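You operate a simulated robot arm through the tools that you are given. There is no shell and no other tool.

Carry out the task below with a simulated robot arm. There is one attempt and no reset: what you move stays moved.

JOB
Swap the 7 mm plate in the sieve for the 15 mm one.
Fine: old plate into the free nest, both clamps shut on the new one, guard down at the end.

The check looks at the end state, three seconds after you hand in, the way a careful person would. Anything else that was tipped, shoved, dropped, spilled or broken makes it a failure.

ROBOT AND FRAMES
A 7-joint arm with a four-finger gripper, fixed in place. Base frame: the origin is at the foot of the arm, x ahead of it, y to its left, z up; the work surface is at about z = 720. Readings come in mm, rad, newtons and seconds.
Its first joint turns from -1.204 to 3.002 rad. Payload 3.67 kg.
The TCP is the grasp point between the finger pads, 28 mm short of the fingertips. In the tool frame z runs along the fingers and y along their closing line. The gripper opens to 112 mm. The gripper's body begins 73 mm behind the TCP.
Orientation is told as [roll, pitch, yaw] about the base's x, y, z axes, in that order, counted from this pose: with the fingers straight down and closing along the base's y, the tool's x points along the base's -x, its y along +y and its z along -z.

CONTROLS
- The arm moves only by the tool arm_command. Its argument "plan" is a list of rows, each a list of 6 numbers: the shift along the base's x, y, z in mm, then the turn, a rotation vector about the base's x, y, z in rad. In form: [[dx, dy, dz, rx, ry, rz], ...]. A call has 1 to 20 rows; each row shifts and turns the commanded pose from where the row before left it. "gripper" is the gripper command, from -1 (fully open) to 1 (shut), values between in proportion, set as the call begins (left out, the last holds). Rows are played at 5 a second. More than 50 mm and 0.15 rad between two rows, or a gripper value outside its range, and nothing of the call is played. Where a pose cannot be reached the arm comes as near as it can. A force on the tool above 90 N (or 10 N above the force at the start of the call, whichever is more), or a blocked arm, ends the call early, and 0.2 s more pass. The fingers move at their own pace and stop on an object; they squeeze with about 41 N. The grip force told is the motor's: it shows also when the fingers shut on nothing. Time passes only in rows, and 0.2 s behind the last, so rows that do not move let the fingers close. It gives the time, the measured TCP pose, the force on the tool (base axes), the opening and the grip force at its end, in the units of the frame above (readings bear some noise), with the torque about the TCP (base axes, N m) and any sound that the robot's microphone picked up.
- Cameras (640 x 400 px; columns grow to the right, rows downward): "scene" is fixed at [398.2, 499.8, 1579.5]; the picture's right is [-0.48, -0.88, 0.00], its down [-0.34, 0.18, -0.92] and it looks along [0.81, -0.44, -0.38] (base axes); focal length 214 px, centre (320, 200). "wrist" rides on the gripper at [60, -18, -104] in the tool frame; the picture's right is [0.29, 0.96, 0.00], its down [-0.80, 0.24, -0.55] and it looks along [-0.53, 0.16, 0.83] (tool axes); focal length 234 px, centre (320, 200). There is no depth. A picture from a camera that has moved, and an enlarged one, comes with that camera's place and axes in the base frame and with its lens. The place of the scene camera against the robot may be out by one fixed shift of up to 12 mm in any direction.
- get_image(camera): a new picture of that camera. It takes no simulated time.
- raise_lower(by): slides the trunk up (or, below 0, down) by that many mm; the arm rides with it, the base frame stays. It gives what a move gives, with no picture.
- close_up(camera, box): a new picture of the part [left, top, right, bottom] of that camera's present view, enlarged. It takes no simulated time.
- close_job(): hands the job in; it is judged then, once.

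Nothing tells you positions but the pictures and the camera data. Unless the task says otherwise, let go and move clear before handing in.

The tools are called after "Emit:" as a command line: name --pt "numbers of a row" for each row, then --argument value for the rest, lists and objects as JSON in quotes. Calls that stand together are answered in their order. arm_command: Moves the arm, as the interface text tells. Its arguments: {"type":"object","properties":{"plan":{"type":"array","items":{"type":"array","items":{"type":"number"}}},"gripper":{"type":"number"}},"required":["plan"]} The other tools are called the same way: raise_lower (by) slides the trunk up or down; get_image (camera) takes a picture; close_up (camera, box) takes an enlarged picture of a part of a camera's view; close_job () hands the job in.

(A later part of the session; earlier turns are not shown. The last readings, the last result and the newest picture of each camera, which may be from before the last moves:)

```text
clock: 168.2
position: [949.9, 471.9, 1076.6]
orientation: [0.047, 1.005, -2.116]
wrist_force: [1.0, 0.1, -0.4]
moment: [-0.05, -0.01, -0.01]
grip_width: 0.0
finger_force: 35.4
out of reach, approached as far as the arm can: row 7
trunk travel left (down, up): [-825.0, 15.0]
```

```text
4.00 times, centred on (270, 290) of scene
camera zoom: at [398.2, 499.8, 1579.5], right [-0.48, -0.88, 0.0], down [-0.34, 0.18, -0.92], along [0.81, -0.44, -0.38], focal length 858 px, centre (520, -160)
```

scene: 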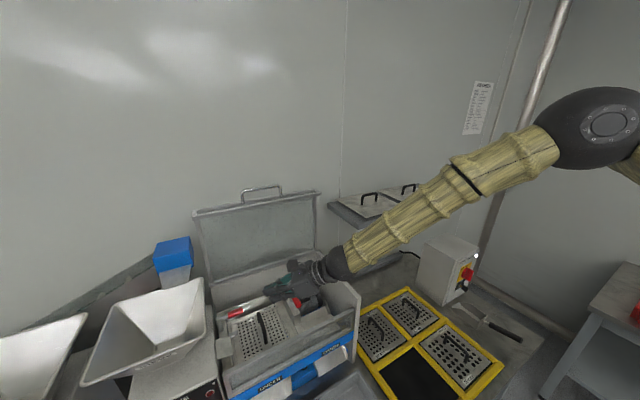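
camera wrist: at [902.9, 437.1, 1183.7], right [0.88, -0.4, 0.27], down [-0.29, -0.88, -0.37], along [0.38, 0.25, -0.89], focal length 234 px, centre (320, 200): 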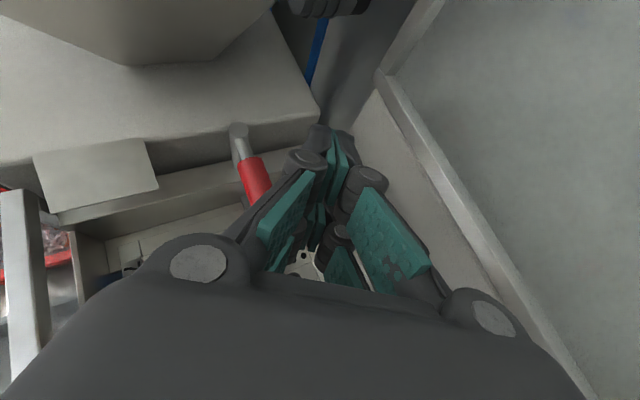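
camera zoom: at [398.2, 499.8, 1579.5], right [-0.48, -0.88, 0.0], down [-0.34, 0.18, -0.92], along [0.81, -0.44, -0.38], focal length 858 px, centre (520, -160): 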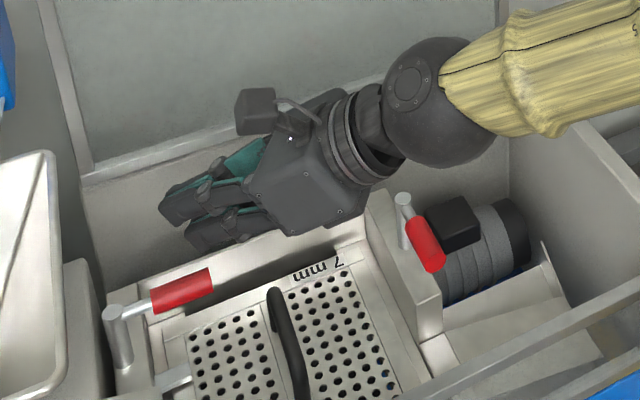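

The arm is at its reach limit with this tilt. I'll flatten the tool a bit more to gain reach, nudge to +y, and use the trunk to descend without changing the arm posture.

Emit:
arm_command --pt "0 0 0 0.081 -0.058 0" --pt "0 0 0 0.081 -0.058 0" --pt "2 4 0 0 0 0" --pt "2 4 0 0 0 0" --pt "2 4 0 0 0 0" --pt "0 0 0 0 0 0" --pt "0 0 0 0 0 0"

Emit:
get_image --camera "wrist"

```text
clock: 169.8
position: [954.7, 484.2, 1078.5]
orientation: [0.088, 1.199, -2.079]
wrist_force: [0.1, 0.6, -0.8]
moment: [0.0, 0.0, 0.03]
grip_width: 0.1
finger_force: 35.8
trunk travel left (down, up): [-825.0, 15.0]
```

```text
taken
camera wrist: at [897.2, 433.1, 1171.4], right [0.84, -0.44, 0.3], down [-0.24, -0.81, -0.53], along [0.48, 0.38, -0.79], focal length 234 px, centre (320, 200)
```

wrist: 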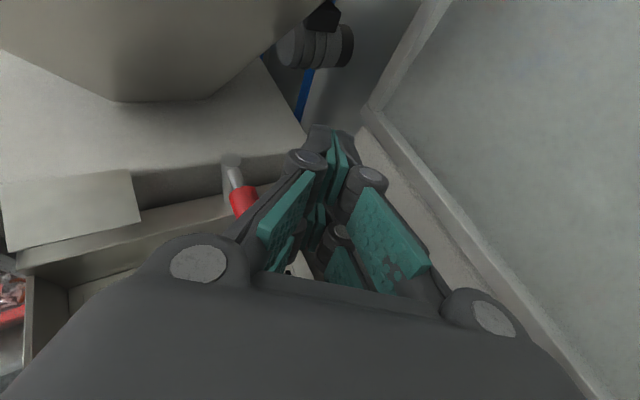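

Emit:
raise_lower --by -48

Emit:
arm_command --pt "-5 0 0 0 0 0" --pt "-5 0 0 0 0 0" --pt "-5 0 0 0 0 0" --pt "-5 0 0 0 0 0" --pt "0 0 0 0 0 0"

Emit:
get_image --camera "wrist"

Emit:
close_up --camera "scene" --box '[200, 250, 340, 350]'

```text
clock: 170.7
position: [956.5, 484.1, 1031.9]
orientation: [0.089, 1.199, -2.079]
wrist_force: [0.8, -0.5, 0.6]
moment: [0.02, -0.01, -0.05]
grip_width: 0.3
finger_force: 35.7
trunk travel left (down, up): [-777.0, 63.0]
```

```text
clock: 171.9
position: [936.6, 482.4, 1030.3]
orientation: [0.091, 1.198, -2.079]
wrist_force: [0.3, -0.1, -0.4]
moment: [-0.01, 0.0, 0.01]
grip_width: 0.0
finger_force: 35.8
trunk travel left (down, up): [-777.0, 63.0]
```

```text
taken
camera wrist: at [877.7, 432.8, 1123.5], right [0.84, -0.44, 0.3], down [-0.24, -0.81, -0.53], along [0.48, 0.38, -0.79], focal length 234 px, centre (320, 200)
```

wrist: 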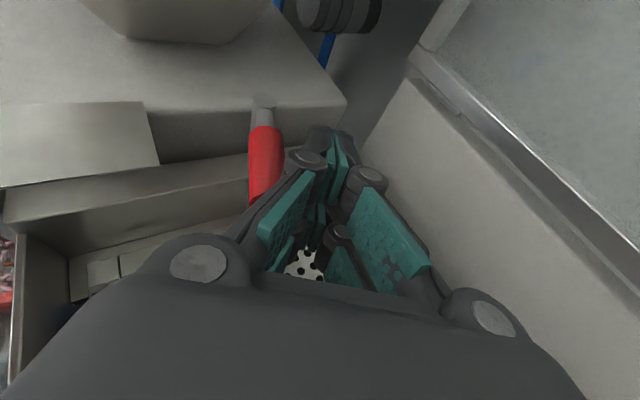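

```text
4.00 times, centred on (270, 300) of scene
camera zoom: at [398.2, 499.8, 1579.5], right [-0.48, -0.88, 0.0], down [-0.34, 0.18, -0.92], along [0.81, -0.44, -0.38], focal length 858 px, centre (520, -200)
```

zoom: 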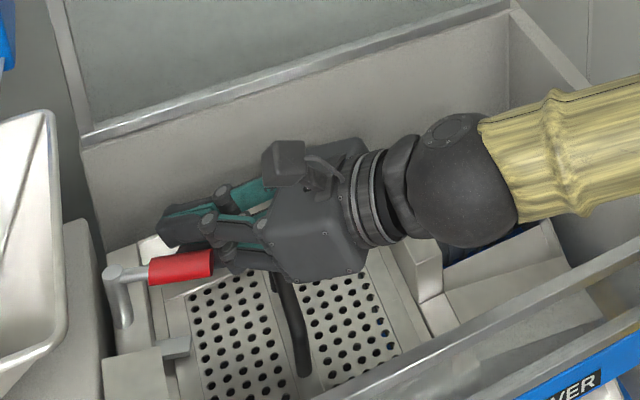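

The left lever is turning. I'll follow the arc forward and outward.

Emit:
arm_command --pt "-7 -1 0 0 0 0" --pt "-7 -1 0 0 0 0" --pt "-7 -1 0 0 0 0" --pt "-7 0 0 0 0 0" --pt "-7 1 0 0 0 0" --pt "-6 2 0 0 0 0" --pt "-6 3 0 0 0 0" --pt "-6 5 0 0 0 0" --pt "-5 6 0 0 0 0" --pt "-4 6 0 0 0 0" --pt "0 0 0 0 0 0"

Emit:
get_image --camera "wrist"

Emit:
close_up --camera "scene" --box '[200, 250, 340, 350]'

```text
clock: 174.3
position: [872.9, 504.1, 1030.1]
orientation: [0.089, 1.2, -2.082]
wrist_force: [0.8, -0.4, -0.4]
moment: [0.02, -0.01, 0.03]
grip_width: 0.0
finger_force: 35.6
trunk travel left (down, up): [-777.0, 63.0]
```

```text
taken
camera wrist: at [814.7, 453.4, 1123.3], right [0.85, -0.44, 0.3], down [-0.24, -0.81, -0.53], along [0.48, 0.38, -0.79], focal length 234 px, centre (320, 200)
```

wrist: 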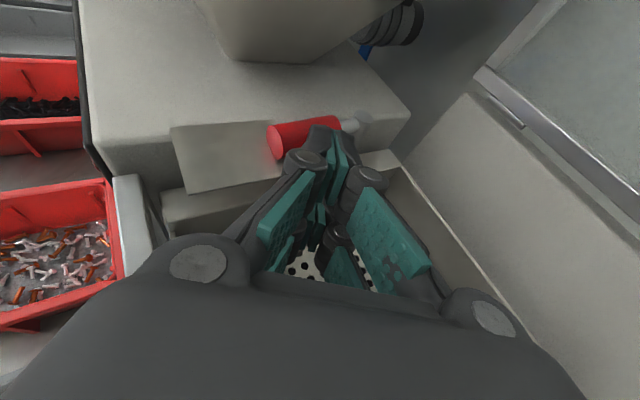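

```text
4.00 times, centred on (270, 300) of scene
camera zoom: at [398.2, 499.8, 1579.5], right [-0.48, -0.88, 0.0], down [-0.34, 0.18, -0.92], along [0.81, -0.44, -0.38], focal length 858 px, centre (520, -200)
```

zoom: 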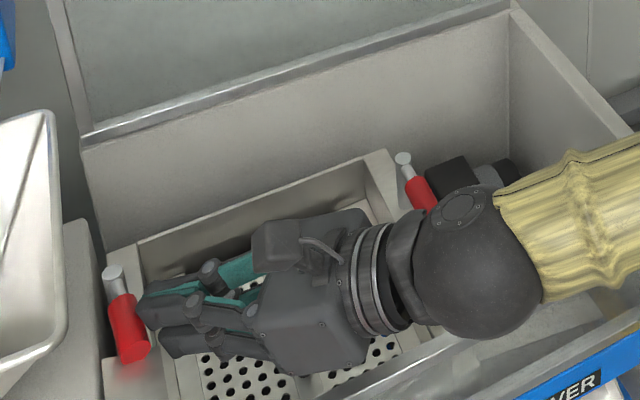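

Both levers now point forward, past parallel with the rails. I'll back away, rise, and check that both tabs are off the plate.

Emit:
arm_command --pt "0 -8 2 0 0 0" --pt "0 -8 5 0 0 0" --pt "-3 -8 10 0 0 0" --pt "-5 -8 15 0 0 0" --pt "-5 -8 15 0 0 0" --pt "-5 -8 15 0 0 0" --pt "-5 -8 15 0 0 0" --pt "-5 -8 15 0 0 0" --pt "0 0 0 0 0 0"

Emit:
get_image --camera "wrist"

Emit:
close_up --camera "scene" --box '[200, 260, 340, 360]'

```text
clock: 176.3
position: [847.4, 439.0, 1123.1]
orientation: [0.089, 1.199, -2.08]
wrist_force: [0.1, 0.3, -0.4]
moment: [-0.01, 0.02, 0.0]
grip_width: 0.0
finger_force: 35.6
trunk travel left (down, up): [-777.0, 63.0]
```

```text
taken
camera wrist: at [788.3, 389.4, 1216.1], right [0.85, -0.44, 0.3], down [-0.24, -0.81, -0.53], along [0.48, 0.38, -0.79], focal length 234 px, centre (320, 200)
```

wrist: 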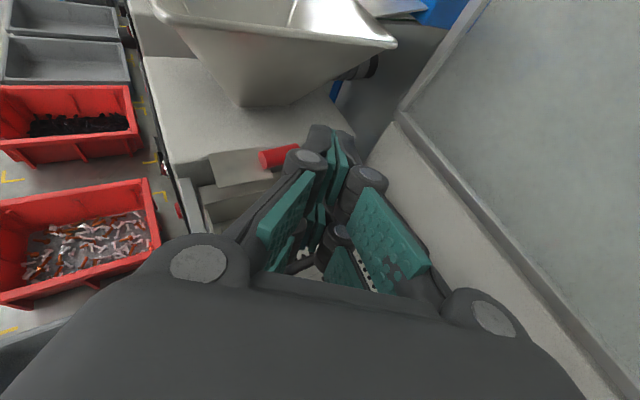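

```text
4.00 times, centred on (270, 310) of scene
camera zoom: at [398.2, 499.8, 1579.5], right [-0.48, -0.88, 0.0], down [-0.34, 0.18, -0.92], along [0.81, -0.44, -0.38], focal length 858 px, centre (520, -240)
```

zoom: 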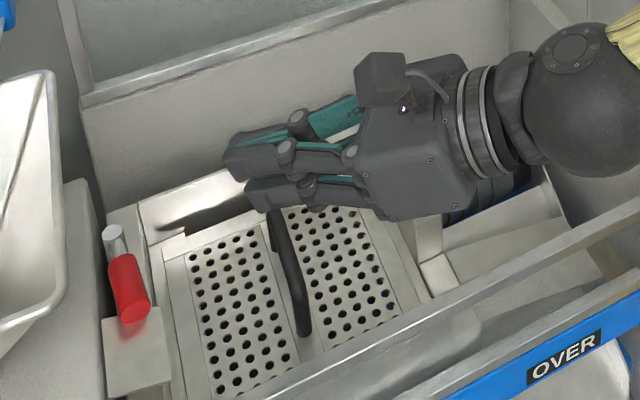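

Left tab is off the plate too. The plate handle is refined to x 863–941, y ≈ 437, z ≈ 976. I'll open the gripper and turn the tool so it closes across the handle (tilted 0.8 rad forward for reach).

Emit:
arm_command --pt "4 0 0 0.0172 0.0787 -0.108" --pt "4 0 0 0.0172 0.0787 -0.108" --pt "4 0 0 0.0172 0.0787 -0.108" --pt "4 0 0 0.0172 0.0787 -0.108" --pt "4 0 0 0.0172 0.0787 -0.108" --pt "4 -1 0 0.0172 0.0787 -0.108" --pt "4 -2 0 0.0172 0.0787 -0.108" --pt "4 -2 0 0.0172 0.0787 -0.108" --pt "0 0 0 0 0 0" --pt "0 0 0 0 0 0" --gripper 0.25

Emit:
get_image --camera "wrist"

Emit:
close_up --camera "wrist" --box '[160, 0, 440, 180]'

Emit:
get_image --camera "scene"

```text
clock: 178.5
position: [878.8, 434.7, 1123.1]
orientation: [-0.489, 0.66, 2.824]
wrist_force: [-0.1, 0.9, -0.6]
moment: [0.01, -0.04, -0.02]
grip_width: 41.9
finger_force: 0.1
trunk travel left (down, up): [-777.0, 63.0]
```

```text
taken
camera wrist: at [855.7, 408.3, 1238.6], right [0.21, -0.96, -0.18], down [-0.97, -0.18, -0.19], along [0.15, 0.21, -0.97], focal length 234 px, centre (320, 200)
```

wrist: 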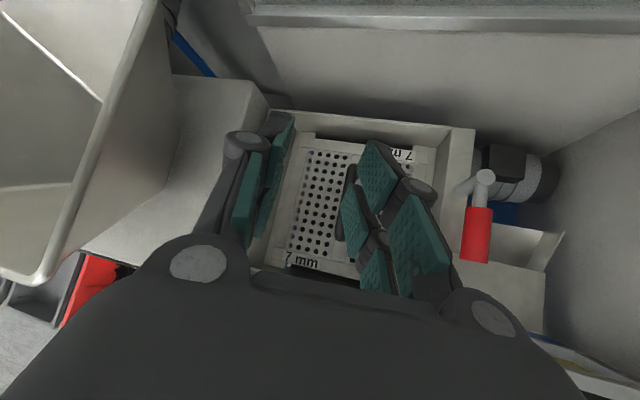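

```text
2.22 times, centred on (300, 90) of wrist
camera zoom: at [855.7, 408.3, 1238.6], right [0.21, -0.96, -0.18], down [-0.97, -0.18, -0.19], along [0.15, 0.21, -0.97], focal length 520 px, centre (364, 444)
```

zoom: 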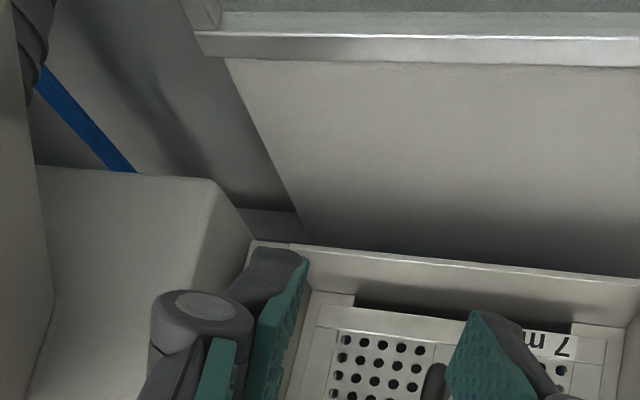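

```text
taken
```

scene: 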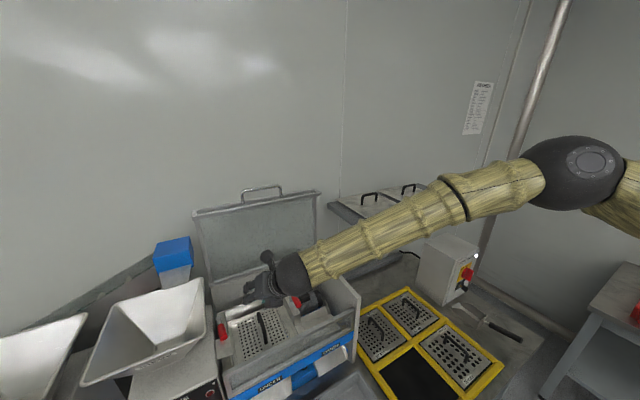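

Handle is at about (902, 435, 976) in this view too. I'll go to a pre-grasp point and approach along the finger direction.

Emit:
arm_command --pt "3 -5 -13 0 0 0" --pt "3 -5 -13 0 0 0" --pt "3 -5 -13 0 0 0" --pt "3 -5 -13 0 0 0" --pt "3 -5 -13 0 0 0" --pt "0 -2 -14 0 0 0" --pt "0 0 0 0 0 0" --pt "0 0 0 0 0 0"

Emit:
get_image --camera "wrist"

Emit:
close_up --camera "scene" --box '[200, 260, 340, 360]'

```text
clock: 180.3
position: [893.4, 407.2, 1042.6]
orientation: [-0.489, 0.661, 2.825]
wrist_force: [0.0, 0.6, -0.1]
moment: [0.03, -0.01, 0.01]
grip_width: 42.3
finger_force: 0.0
trunk travel left (down, up): [-777.0, 63.0]
```

```text
taken
camera wrist: at [869.8, 380.8, 1159.1], right [0.21, -0.96, -0.18], down [-0.97, -0.18, -0.19], along [0.15, 0.21, -0.97], focal length 234 px, centre (320, 200)
```

wrist: 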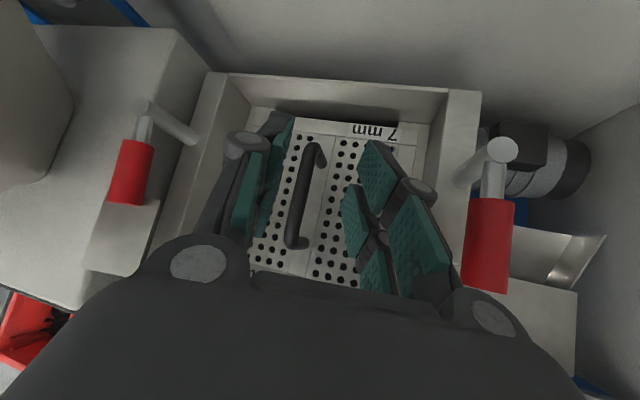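

```text
4.00 times, centred on (270, 310) of scene
camera zoom: at [398.2, 499.8, 1579.5], right [-0.48, -0.88, 0.0], down [-0.34, 0.18, -0.92], along [0.81, -0.44, -0.38], focal length 858 px, centre (520, -240)
```

zoom: 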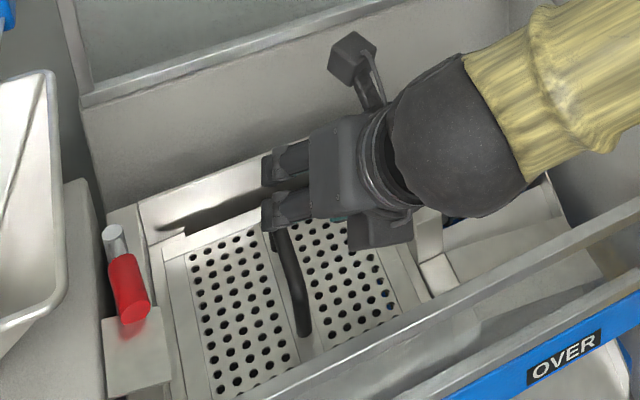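

Emit:
arm_command --pt "0 3.4 -9 0 0 0" --pt "0 3.4 -9 0 0 0" --pt "0 3.4 -9 0 0 0" --pt "0 3.4 -9 0 0 0" --pt "0 3.4 -9 0 0 0" --pt "0 3.4 -9 0 0 0" --pt "0 2 -6 0 0 0" --pt "0 0 0 0 0 0"

Emit:
get_image --camera "wrist"

Emit:
close_up --camera "scene" --box '[220, 280, 310, 345]'

```text
clock: 182.1
position: [892.8, 428.1, 987.0]
orientation: [-0.49, 0.664, 2.824]
wrist_force: [0.5, -3.8, 13.3]
moment: [-0.4, -0.01, -0.01]
grip_width: 42.8
finger_force: 0.5
trunk travel left (down, up): [-777.0, 63.0]
```

```text
taken
camera wrist: at [869.4, 401.5, 1102.4], right [0.21, -0.96, -0.18], down [-0.96, -0.18, -0.19], along [0.15, 0.21, -0.96], focal length 234 px, centre (320, 200)
```

wrist: 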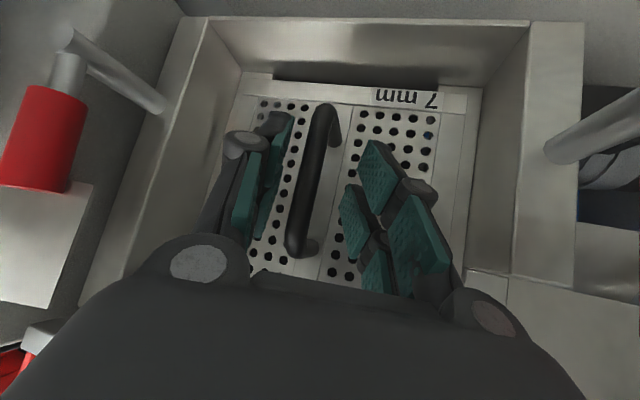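

```text
6.15 times, centred on (265, 312) of scene
camera zoom: at [398.2, 499.8, 1579.5], right [-0.48, -0.88, 0.0], down [-0.34, 0.18, -0.92], along [0.81, -0.44, -0.38], focal length 1320 px, centre (658, -492)
```

zoom: 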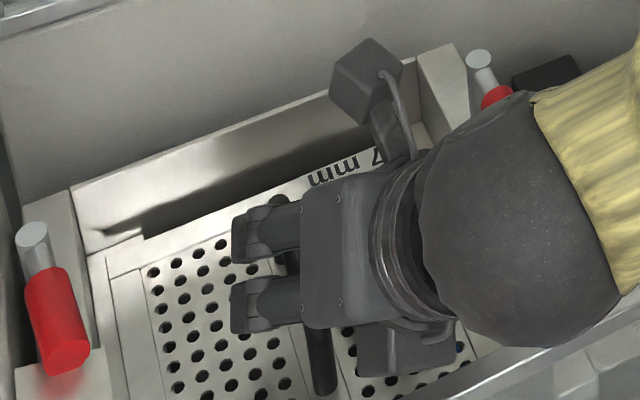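

The lower fingertip is touching the plate surface (13 N), so the depth is right: the bar sits between the pads. I'll lift 3 mm and close.

Emit:
arm_command --pt "0 0 3 0 0 0" --pt "0 0 0 0 0 0"

Emit:
arm_command --pt "0 0 0 0 0 0" --pt "0 0 0 0 0 0" --pt "0 0 0 0 0 0" --pt "0 0 0 0 0 0" --gripper 1

Emit:
get_image --camera "wrist"

```text
clock: 182.7
position: [891.8, 429.9, 987.0]
orientation: [-0.489, 0.658, 2.824]
wrist_force: [2.2, -1.3, 5.5]
moment: [-0.16, -0.08, 0.05]
grip_width: 41.7
finger_force: 0.2
trunk travel left (down, up): [-777.0, 63.0]
```

```text
clock: 183.7
position: [893.5, 429.5, 985.3]
orientation: [-0.486, 0.66, 2.823]
wrist_force: [-0.7, -0.8, -0.2]
moment: [0.01, 0.07, -0.02]
grip_width: 11.5
finger_force: 40.9
trunk travel left (down, up): [-777.0, 63.0]
```

```text
taken
camera wrist: at [869.8, 403.0, 1102.2], right [0.21, -0.96, -0.18], down [-0.97, -0.18, -0.19], along [0.15, 0.21, -0.97], focal length 234 px, centre (320, 200)
```

wrist: 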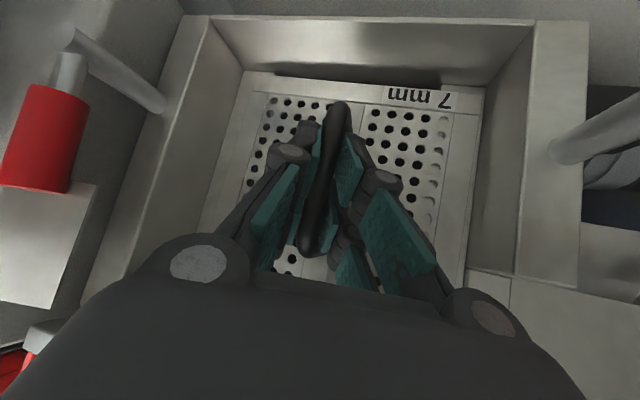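

Grip holds at 11.5 mm on the bar. I'll lift straight up slowly and check the weight and levelness.

Emit:
arm_command --pt "0 0 5 0 0 0" --pt "0 0 5 0 0 0" --pt "0 0 8 0 0 0" --pt "0 0 10 0 0 0" --pt "0 0 10 0 0 0" --pt "0 0 10 0 0 0" --pt "0 0 0 0 0 0"

Emit:
get_image --camera "wrist"

Emit:
close_up --camera "scene" --box '[200, 260, 340, 360]'

```text
clock: 185.3
position: [892.4, 430.0, 1032.9]
orientation: [-0.486, 0.659, 2.825]
wrist_force: [0.2, 0.4, -3.9]
moment: [0.0, 0.03, 0.02]
grip_width: 11.6
finger_force: 41.4
trunk travel left (down, up): [-777.0, 63.0]
```

```text
taken
camera wrist: at [870.0, 403.6, 1150.0], right [0.21, -0.96, -0.18], down [-0.97, -0.18, -0.19], along [0.15, 0.21, -0.97], focal length 234 px, centre (320, 200)
```

wrist: 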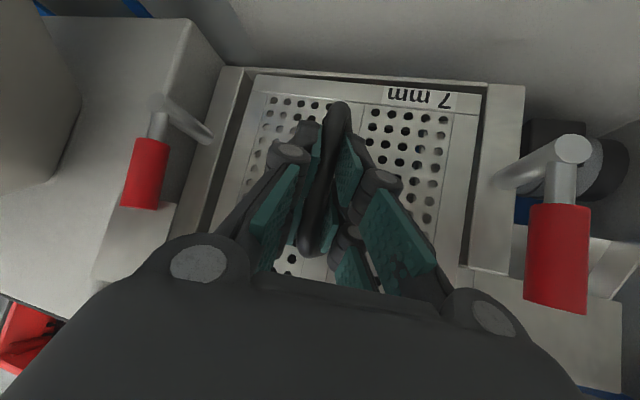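

```text
4.00 times, centred on (270, 310) of scene
camera zoom: at [398.2, 499.8, 1579.5], right [-0.48, -0.88, 0.0], down [-0.34, 0.18, -0.92], along [0.81, -0.44, -0.38], focal length 858 px, centre (520, -240)
```

zoom: 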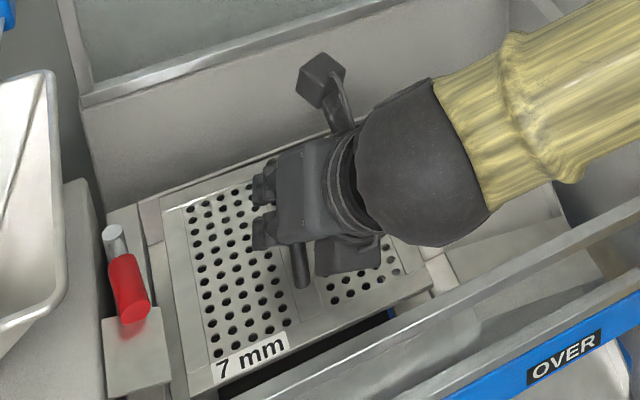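

The plate came up level (about 0.4 kg). I'll raise it well above the levers and front wall.

Emit:
arm_command --pt "0 1 12 0 0 0" --pt "0 1 12 0 0 0" --pt "0 1 12 0 0 0" --pt "0 0 12 0 0 0" --pt "0 0 12 0 0 0" --pt "0 0 12 0 0 0" --pt "0 0 12 0 0 0" --pt "0 0 12 0 0 0" --pt "0 0 0 0 0 0"

Emit:
get_image --camera "scene"

Emit:
get_image --camera "wrist"

```text
clock: 187.3
position: [894.3, 434.5, 1127.9]
orientation: [-0.489, 0.661, 2.826]
wrist_force: [0.0, 0.3, -4.7]
moment: [-0.01, 0.05, 0.0]
grip_width: 11.8
finger_force: 40.8
trunk travel left (down, up): [-777.0, 63.0]
```

```text
taken
```

scene: 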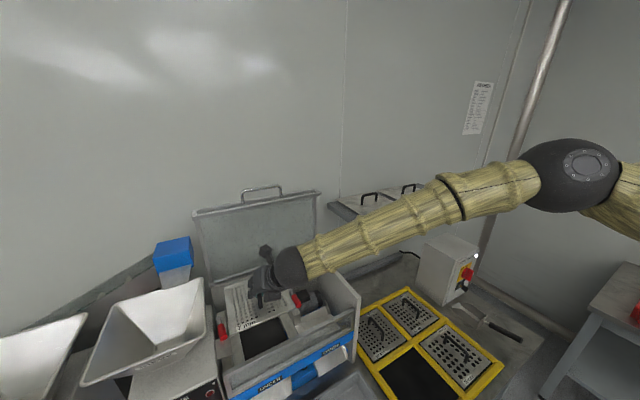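

```text
taken
camera wrist: at [870.4, 407.1, 1245.2], right [0.21, -0.96, -0.18], down [-0.97, -0.18, -0.19], along [0.15, 0.21, -0.97], focal length 234 px, centre (320, 200)
```

wrist: 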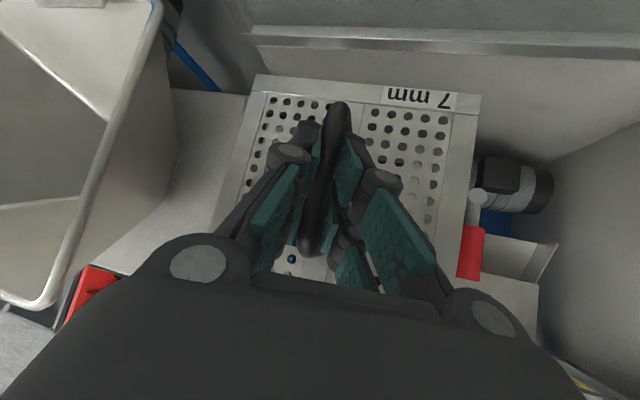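

Plate is clear. I'll raise the trunk for a better arm posture, then draw the plate back over the front wall.

Emit:
raise_lower --by 60

Emit:
arm_command --pt "-15 -2 0 0 0 0" --pt "-15 -2 0 0 0 0" --pt "-15 -2 -3 0 0 0" --pt "-15 -2 -4 0 0 0" --pt "-15 -2 -4 0 0 0" --pt "-15 -3 -5 0 0 0" --pt "-15 -3 -5 0 0 0" --pt "-15 -3 -5 0 0 0" --pt "-15 -3 -5 0 0 0" --pt "-15 -3 -5 0 0 0" --pt "-15 -3 -5 0 0 0" --pt "-15 -3 -5 0 0 0" --pt "0 0 0 0 0 0" --pt "0 0 0 0 0 0"

Emit:
get_image --camera "scene"

```text
clock: 188.3
position: [893.6, 433.0, 1189.4]
orientation: [-0.487, 0.66, 2.826]
wrist_force: [0.4, 0.4, -4.1]
moment: [0.03, 0.05, 0.02]
grip_width: 11.5
finger_force: 41.0
trunk travel left (down, up): [-837.0, 3.0]
```

```text
clock: 191.3
position: [715.7, 398.6, 1140.6]
orientation: [-0.489, 0.65, 2.816]
wrist_force: [1.1, -0.1, -4.5]
moment: [-0.02, 0.06, 0.03]
grip_width: 11.5
finger_force: 40.6
trunk travel left (down, up): [-837.0, 3.0]
```

```text
taken
```

scene: 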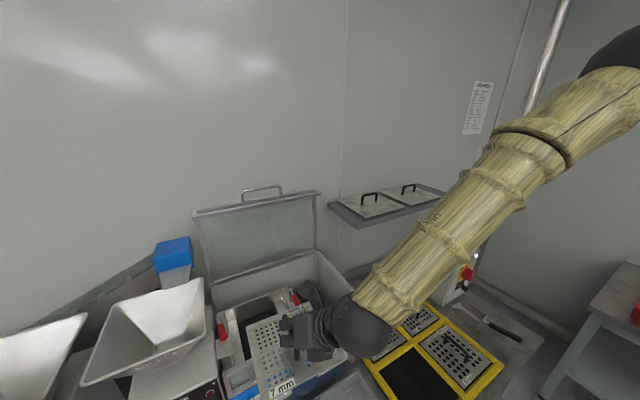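

Emit:
arm_command --pt "-5 -15 -3 0 0.005 0.005" --pt "-5 -15 -3 0 0.005 0.005" --pt "-5 -15 -3 0 0 0" --pt "-5 -15 -3 0 0 0" --pt "-5 -15 -3 0 0 0" --pt "-5 -15 -3 0 0 0" --pt "-5 -15 -3 0 0 0" --pt "0 0 0 0 0 0" --pt "0 0 0 0 0 0"

Emit:
get_image --camera "scene"

```text
clock: 193.3
position: [678.7, 296.7, 1121.7]
orientation: [-0.487, 0.642, 2.831]
wrist_force: [0.5, 0.4, -4.1]
moment: [0.0, 0.03, -0.03]
grip_width: 11.4
finger_force: 40.6
trunk travel left (down, up): [-837.0, 3.0]
```

```text
taken
```

scene: 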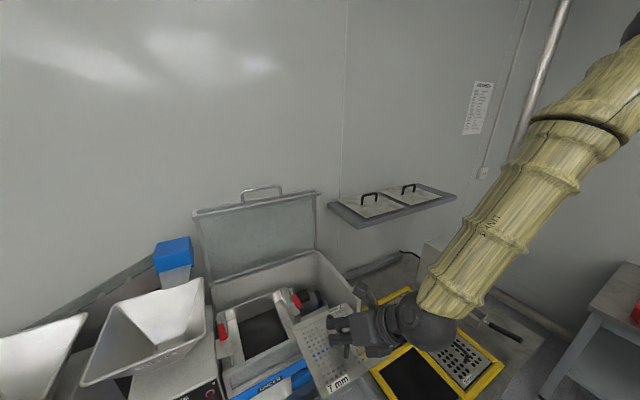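

Emit:
arm_command --pt "-7 -15 -6 0 0 0" --pt "-7 -15 -6 0 0 0" --pt "-7 -15 -6 0 0 0" --pt "-7 -15 -8 0 0 0" --pt "-7 -15 -8 0 0 0" --pt "-7 -15 -10 0 0 0" --pt "-7 -15 -10 0 0 0" --pt "0 0 0 0 0 0" --pt "0 0 0 0 0 0"

Emit:
get_image --camera "scene"

```text
clock: 195.3
position: [629.1, 192.5, 1067.1]
orientation: [-0.484, 0.648, 2.837]
wrist_force: [-0.9, -0.4, -4.3]
moment: [-0.01, 0.01, 0.0]
grip_width: 11.4
finger_force: 41.6
trunk travel left (down, up): [-837.0, 3.0]
```

```text
taken
```

scene: 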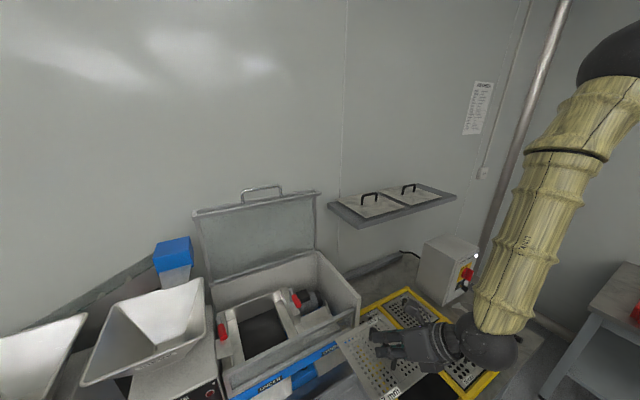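

Emit:
get_image --camera "wrist"

Emit:
close_up --camera "scene" --box '[340, 270, 520, 400]'

```text
taken
camera wrist: at [607.2, 165.8, 1183.2], right [0.22, -0.96, -0.18], down [-0.96, -0.19, -0.18], along [0.14, 0.21, -0.97], focal length 234 px, centre (320, 200)
```

wrist: 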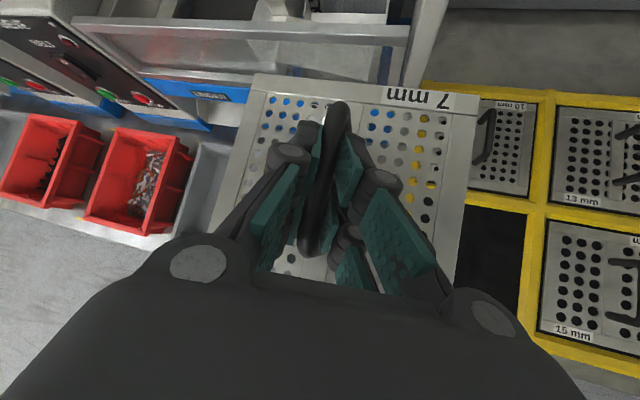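

```text
3.08 times, centred on (430, 335) of scene
camera zoom: at [398.2, 499.8, 1579.5], right [-0.48, -0.88, 0.0], down [-0.34, 0.18, -0.92], along [0.81, -0.44, -0.38], focal length 660 px, centre (-18, -215)
```

zoom: 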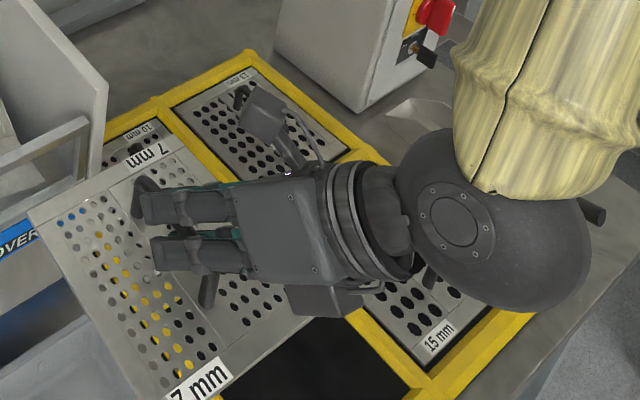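

I can see the rack well: the free nest's inner area is about x 533–715, y −85–95, so its centre is near (623, 5). I'll carry the plate over it and compare plate edges with the yellow frame.

Emit:
arm_command --pt "-1 -15.5 -13 0 0 0" --pt "-1 -15.5 -13 0 0 0" --pt "-1 -15.5 -13 0 0 0" --pt "-1 -15.5 -13 0 0 0" --pt "-1 -15.5 -13 0 0 0" --pt "-1 -15.5 -13 0 0 0" --pt "-1 -15.5 -13 0 0 0" --pt "-1 -15.5 -13 0 0 0" --pt "-1 -15.5 -13 0 0 0" --pt "-1 -15.5 -13 0 0 0" --pt "-1 -15.5 -13 0 0 0" --pt "-1 -15.5 -13 0 0 0" --pt "0 0 0 0 0 0" --pt "0 0 0 0 0 0"

Emit:
get_image --camera "wrist"

Emit:
close_up --camera "scene" --box '[340, 270, 520, 400]'

```text
clock: 198.3
position: [620.2, 60.0, 958.2]
orientation: [-0.481, 0.649, 2.838]
wrist_force: [-0.2, -0.3, -4.0]
moment: [0.01, 0.03, -0.02]
grip_width: 11.1
finger_force: 40.9
out of reach, approached as far as the arm can: row 9, 10, 11, 12
trunk travel left (down, up): [-837.0, 3.0]
```

```text
taken
camera wrist: at [599.6, 33.9, 1074.2], right [0.22, -0.96, -0.18], down [-0.97, -0.19, -0.18], along [0.14, 0.21, -0.97], focal length 234 px, centre (320, 200)
```

wrist: 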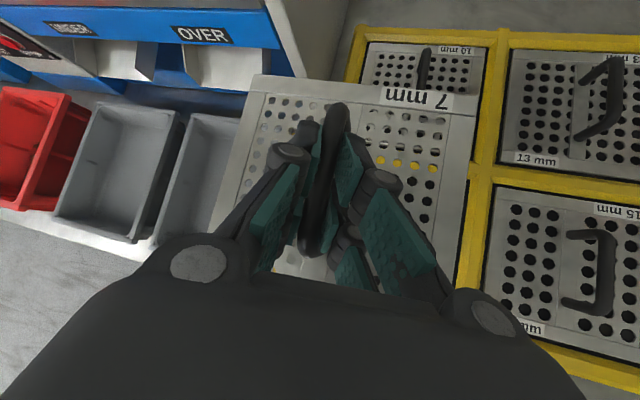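

```text
3.08 times, centred on (430, 335) of scene
camera zoom: at [398.2, 499.8, 1579.5], right [-0.48, -0.88, 0.0], down [-0.34, 0.18, -0.92], along [0.81, -0.44, -0.38], focal length 660 px, centre (-18, -215)
```

zoom: 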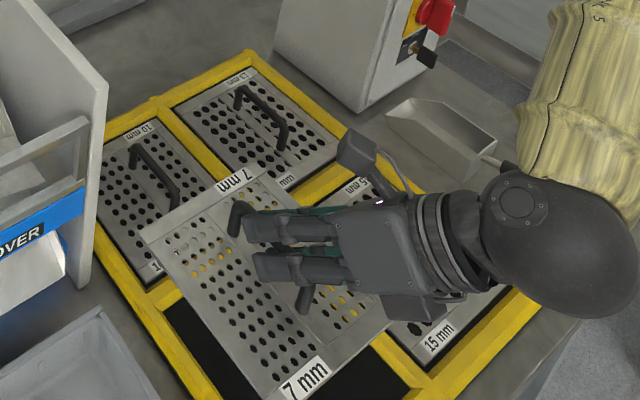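

The arm is folding too tightly here. Going lower increases shoulder–wrist distance, so I'll descend first and then continue toward −y.

Emit:
arm_command --pt "0 0 -10 0 0 0" --pt "0 0 -10 0 0 0" --pt "0 0 -10 0 0 0" --pt "0 0 -10 0 0 0" --pt "0 0 -10 0 0 0" --pt "0 0 -10 0 0 0" --pt "0 0 0 0 0 0"

Emit:
arm_command --pt "0 -8 0 0 0 0" --pt "0 -8 0 0 0 0" --pt "0 -8 0 0 0 0" --pt "0 0 0 0 0 0"

```text
clock: 199.9
position: [621.3, 61.0, 948.2]
orientation: [-0.475, 0.644, 2.841]
wrist_force: [0.3, -1.3, -3.8]
moment: [0.04, 0.05, 0.02]
grip_width: 11.7
finger_force: 40.7
out of reach, approached as far as the arm can: row 2, 3, 4, 5, 6
trunk travel left (down, up): [-837.0, 3.0]
```

```text
clock: 200.9
position: [622.1, 60.3, 948.9]
orientation: [-0.475, 0.644, 2.843]
wrist_force: [0.3, -1.2, -3.5]
moment: [-0.01, 0.02, 0.02]
grip_width: 11.5
finger_force: 40.6
out of reach, approached as far as the arm can: row 1, 2, 3
trunk travel left (down, up): [-837.0, 3.0]
```

The wrist seems near a singular alignment, with the forearm steep and the tool nearly in line with it. Lowering the trunk while raising the arm should level the forearm, so I'll try that at constant plate height.

Emit:
arm_command --pt "0 0 12 0 0 0" --pt "0 0 12 0 0 0" --pt "0 0 12 0 0 0" --pt "0 0 12 0 0 0" --pt "0 0 12 0 0 0" --pt "0 0 12 0 0 0" --pt "0 0 12 0 0 0" --pt "0 0 0 0 0 0"

Emit:
raise_lower --by -80

Emit:
arm_command --pt "0 -8 0 -0.004 0.006 -0.006" --pt "0 -8 0 -0.004 0.006 -0.006" --pt "0 -8 0 0 0 0" --pt "0 0 0 0 0 0"

Emit:
get_image --camera "scene"

```text
clock: 202.7
position: [621.9, 60.5, 1033.5]
orientation: [-0.482, 0.65, 2.836]
wrist_force: [-0.2, 0.3, -3.4]
moment: [0.0, 0.03, 0.0]
grip_width: 11.2
finger_force: 41.3
trunk travel left (down, up): [-837.0, 3.0]
```

```text
clock: 203.8
position: [620.7, 60.5, 953.0]
orientation: [-0.484, 0.65, 2.841]
wrist_force: [-1.0, 0.4, -3.8]
moment: [-0.02, 0.02, -0.03]
grip_width: 11.4
finger_force: 41.2
trunk travel left (down, up): [-757.0, 83.0]
```

```text
clock: 204.8
position: [620.3, 38.2, 952.9]
orientation: [-0.471, 0.641, 2.834]
wrist_force: [1.0, 0.8, -4.1]
moment: [-0.01, -0.01, 0.0]
grip_width: 11.6
finger_force: 40.9
trunk travel left (down, up): [-757.0, 83.0]
```

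```text
taken
```

scene: 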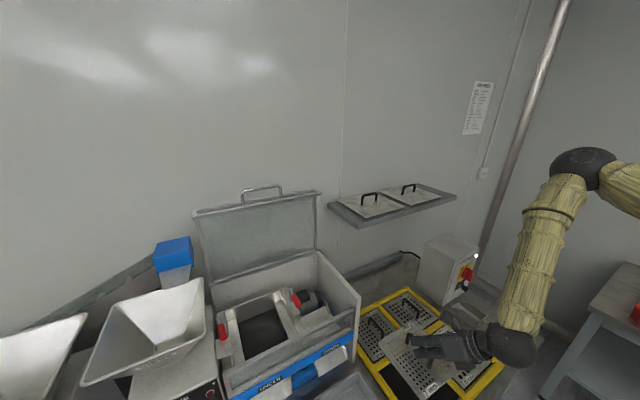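

Emit:
arm_command --pt "0 -8 0 0.002 -0.007 -0.001" --pt "0 -8 0 0.002 -0.007 -0.001" --pt "0 -8 0 0.002 -0.007 0" --pt "0 -8 0 0 0 0" --pt "0 0 0 0 0 0" --pt "0 0 0 0 0 0"

Emit:
get_image --camera "wrist"

Emit:
close_up --camera "scene" --box '[340, 270, 520, 400]'

```text
clock: 206.2
position: [620.8, 4.8, 952.4]
orientation: [-0.485, 0.66, 2.822]
wrist_force: [-0.8, 0.1, -4.1]
moment: [0.0, 0.07, 0.0]
grip_width: 11.6
finger_force: 41.2
trunk travel left (down, up): [-757.0, 83.0]
```

```text
taken
camera wrist: at [598.3, -21.9, 1069.1], right [0.21, -0.96, -0.18], down [-0.97, -0.18, -0.19], along [0.15, 0.21, -0.97], focal length 234 px, centre (320, 200)
```

wrist: 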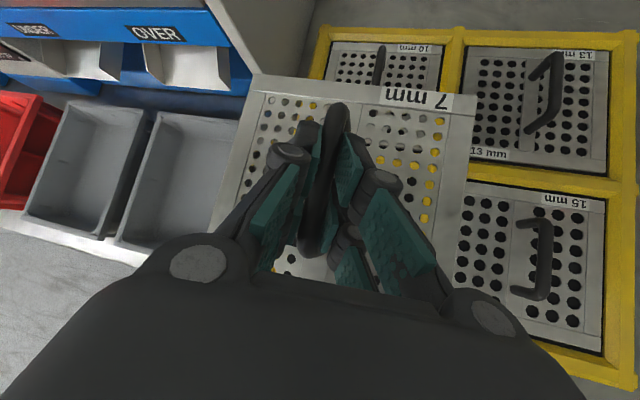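

```text
3.08 times, centred on (430, 335) of scene
camera zoom: at [398.2, 499.8, 1579.5], right [-0.48, -0.88, 0.0], down [-0.34, 0.18, -0.92], along [0.81, -0.44, -0.38], focal length 660 px, centre (-18, -215)
```

zoom: 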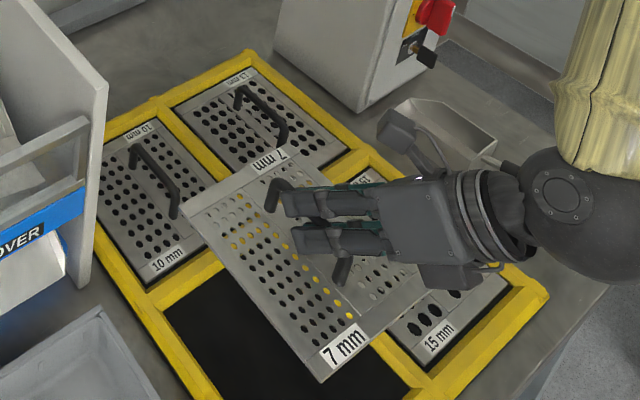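

Orientation is restored exactly. From the frame bars I get the nest centre at (627, 0) and the plate centre at (627, 4), with about 8 mm clearance all round. I'll correct y by −4 and descend with the trunk.

Emit:
arm_command --pt "0 -2 0 0 0 0" --pt "0 -2 0 0 0 0" --pt "0 0 0 0 0 0" --pt "0 0 0 0 0 0"

Emit:
raise_lower --by -105

Emit:
get_image --camera "wrist"

Emit:
close_up --camera "scene" --box '[340, 280, 500, 400]'

```text
clock: 207.2
position: [621.3, 1.0, 952.3]
orientation: [-0.486, 0.658, 2.821]
wrist_force: [0.2, -0.2, -4.1]
moment: [-0.01, 0.05, 0.04]
grip_width: 11.5
finger_force: 40.7
trunk travel left (down, up): [-757.0, 83.0]
```

```text
clock: 208.6
position: [621.8, 2.3, 847.4]
orientation: [-0.485, 0.661, 2.823]
wrist_force: [0.4, 0.4, -3.2]
moment: [0.0, 0.0, 0.02]
grip_width: 11.3
finger_force: 40.8
trunk travel left (down, up): [-652.0, 188.0]
```

```text
taken
camera wrist: at [598.6, -25.5, 964.3], right [0.21, -0.96, -0.18], down [-0.97, -0.18, -0.19], along [0.15, 0.21, -0.97], focal length 234 px, centre (320, 200)
```

wrist: 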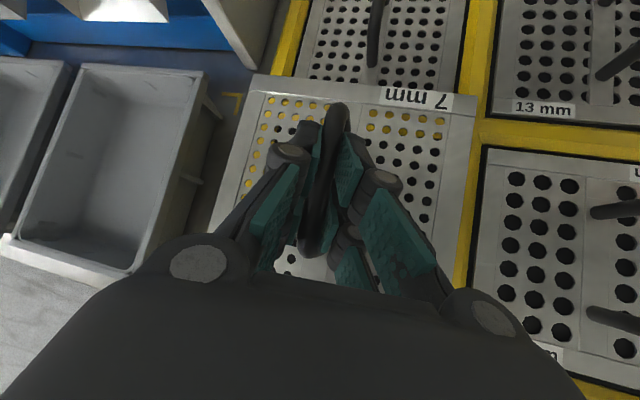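

```text
3.33 times, centred on (420, 340) of scene
camera zoom: at [398.2, 499.8, 1579.5], right [-0.48, -0.88, 0.0], down [-0.34, 0.18, -0.92], along [0.81, -0.44, -0.38], focal length 715 px, centre (-13, -267)
```

zoom: 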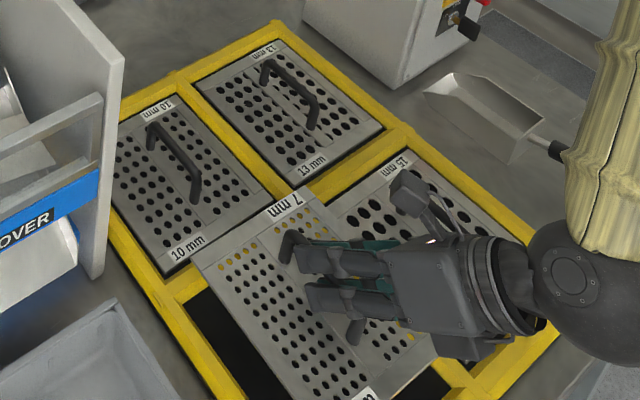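

Emit:
raise_lower --by -38

Emit:
get_image --camera "wrist"

Emit:
close_up --camera "wrist" --box '[200, 40, 500, 240]'

Emit:
close_up --camera "scene" --box '[370, 310, 480, 400]'

```text
clock: 209.4
position: [621.4, 0.2, 810.6]
orientation: [-0.487, 0.66, 2.822]
wrist_force: [-0.3, 0.1, -4.2]
moment: [-0.02, 0.03, -0.03]
grip_width: 11.5
finger_force: 41.3
trunk travel left (down, up): [-614.0, 226.0]
```

```text
taken
camera wrist: at [598.5, -25.4, 926.3], right [0.21, -0.96, -0.18], down [-0.97, -0.18, -0.19], along [0.15, 0.21, -0.97], focal length 234 px, centre (320, 200)
```

wrist: 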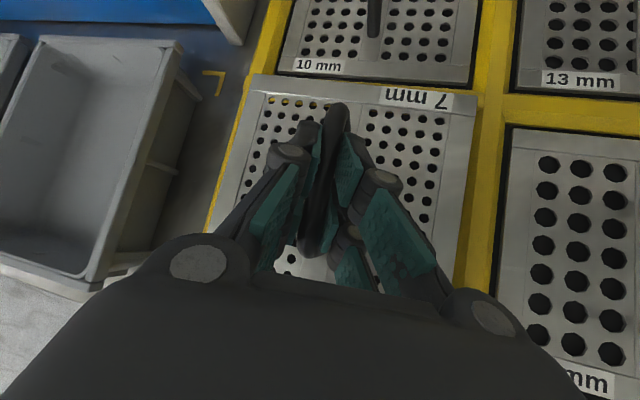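

```text
2.00 times, centred on (350, 140) of wrist
camera zoom: at [598.5, -25.4, 926.3], right [0.21, -0.96, -0.18], down [-0.97, -0.18, -0.19], along [0.15, 0.21, -0.97], focal length 468 px, centre (260, 320)
```

zoom: 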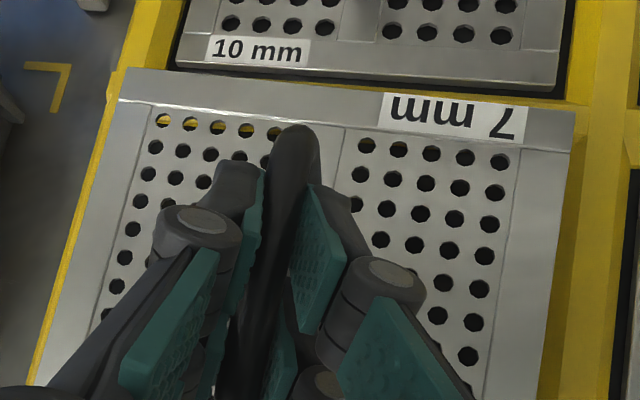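

```text
4.44 times, centred on (425, 355) of scene
camera zoom: at [398.2, 499.8, 1579.5], right [-0.48, -0.88, 0.0], down [-0.34, 0.18, -0.92], along [0.81, -0.44, -0.38], focal length 953 px, centre (-147, -489)
```

zoom: 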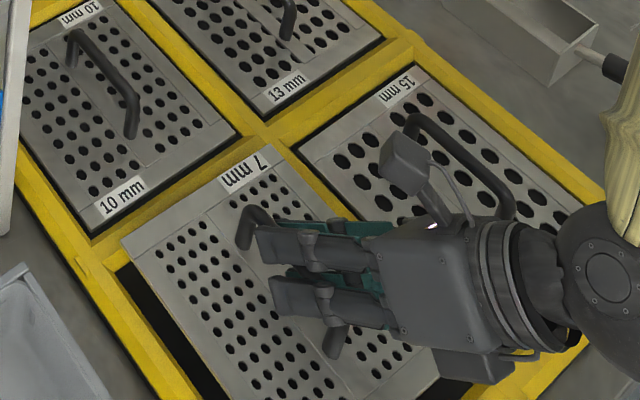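

Alignment is good: about 7–8 mm gap in x, and y needs −2 mm. I'll correct and lower in small steps, watching the force.

Emit:
arm_command --pt "0 -2 0 0 0 0" --pt "0 0 0 0 0 0" --pt "0 0 0 0 0 0"

Emit:
raise_lower --by -15

Emit:
raise_lower --by -8

Emit:
close_up --camera "scene" --box '[370, 310, 480, 400]'

```text
clock: 210.2
position: [620.3, -1.7, 810.3]
orientation: [-0.485, 0.66, 2.822]
wrist_force: [-0.1, 1.5, -3.8]
moment: [-0.04, 0.03, 0.0]
grip_width: 11.5
finger_force: 40.6
trunk travel left (down, up): [-614.0, 226.0]
```

```text
clock: 210.9
position: [621.8, -1.2, 796.5]
orientation: [-0.484, 0.658, 2.824]
wrist_force: [0.3, 0.7, -4.5]
moment: [0.01, 0.05, 0.02]
grip_width: 11.3
finger_force: 40.5
trunk travel left (down, up): [-599.0, 241.0]
```

```text
clock: 211.4
position: [622.4, -1.4, 785.8]
orientation: [-0.485, 0.661, 2.824]
wrist_force: [-0.1, -0.9, -4.0]
moment: [0.0, 0.07, 0.01]
grip_width: 11.7
finger_force: 40.7
trunk travel left (down, up): [-591.0, 249.0]
```

```text
4.44 times, centred on (425, 355) of scene
camera zoom: at [398.2, 499.8, 1579.5], right [-0.48, -0.88, 0.0], down [-0.34, 0.18, -0.92], along [0.81, -0.44, -0.38], focal length 953 px, centre (-147, -489)
```

zoom: 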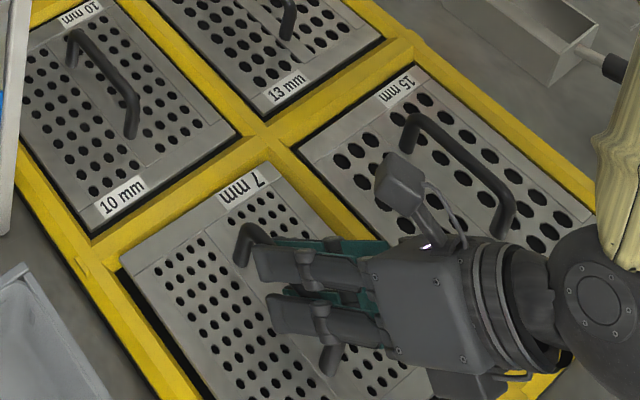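

Emit:
raise_lower --by -7

Emit:
raise_lower --by -5

Emit:
raise_lower --by -4

Emit:
close_up --camera "scene" --box '[370, 310, 480, 400]'

Emit:
close_up --camera "wrist" --box '[200, 40, 500, 240]'

```text
clock: 212.0
position: [620.2, -0.5, 780.0]
orientation: [-0.486, 0.66, 2.824]
wrist_force: [-9.9, 3.3, 3.2]
moment: [-0.07, 0.66, 0.7]
grip_width: 11.2
finger_force: 41.0
trunk travel left (down, up): [-584.0, 256.0]
```

```text
clock: 212.5
position: [619.4, 0.0, 779.3]
orientation: [-0.488, 0.665, 2.822]
wrist_force: [-10.2, 1.6, 36.2]
moment: [-0.03, -0.7, 0.47]
grip_width: 11.4
finger_force: 41.3
trunk travel left (down, up): [-579.0, 261.0]
```

```text
clock: 213.1
position: [622.9, 0.5, 775.0]
orientation: [-0.486, 0.667, 2.822]
wrist_force: [10.2, 15.6, 51.5]
moment: [-0.34, -0.35, 0.87]
grip_width: 12.9
finger_force: 40.5
trunk travel left (down, up): [-575.0, 265.0]
```

```text
4.44 times, centred on (425, 355) of scene
camera zoom: at [398.2, 499.8, 1579.5], right [-0.48, -0.88, 0.0], down [-0.34, 0.18, -0.92], along [0.81, -0.44, -0.38], focal length 953 px, centre (-147, -489)
```

zoom: 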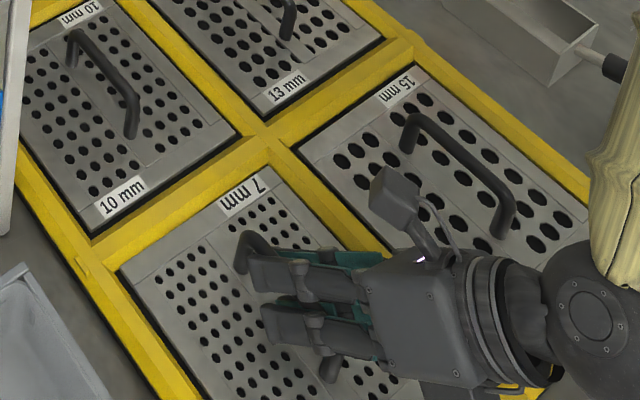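

```text
2.00 times, centred on (350, 140) of wrist
camera zoom: at [598.1, -25.6, 890.8], right [0.21, -0.96, -0.17], down [-0.96, -0.18, -0.2], along [0.16, 0.21, -0.96], focal length 468 px, centre (260, 320)
```

zoom: 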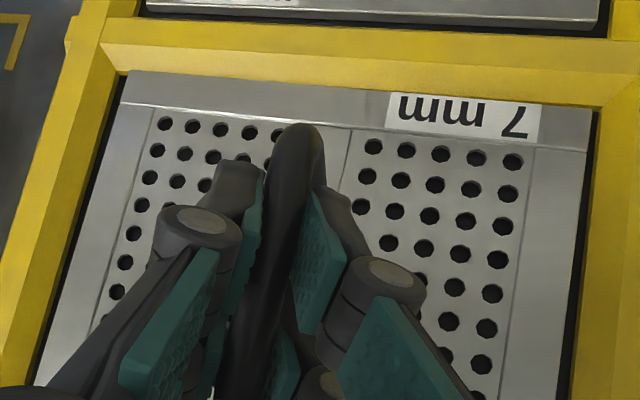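

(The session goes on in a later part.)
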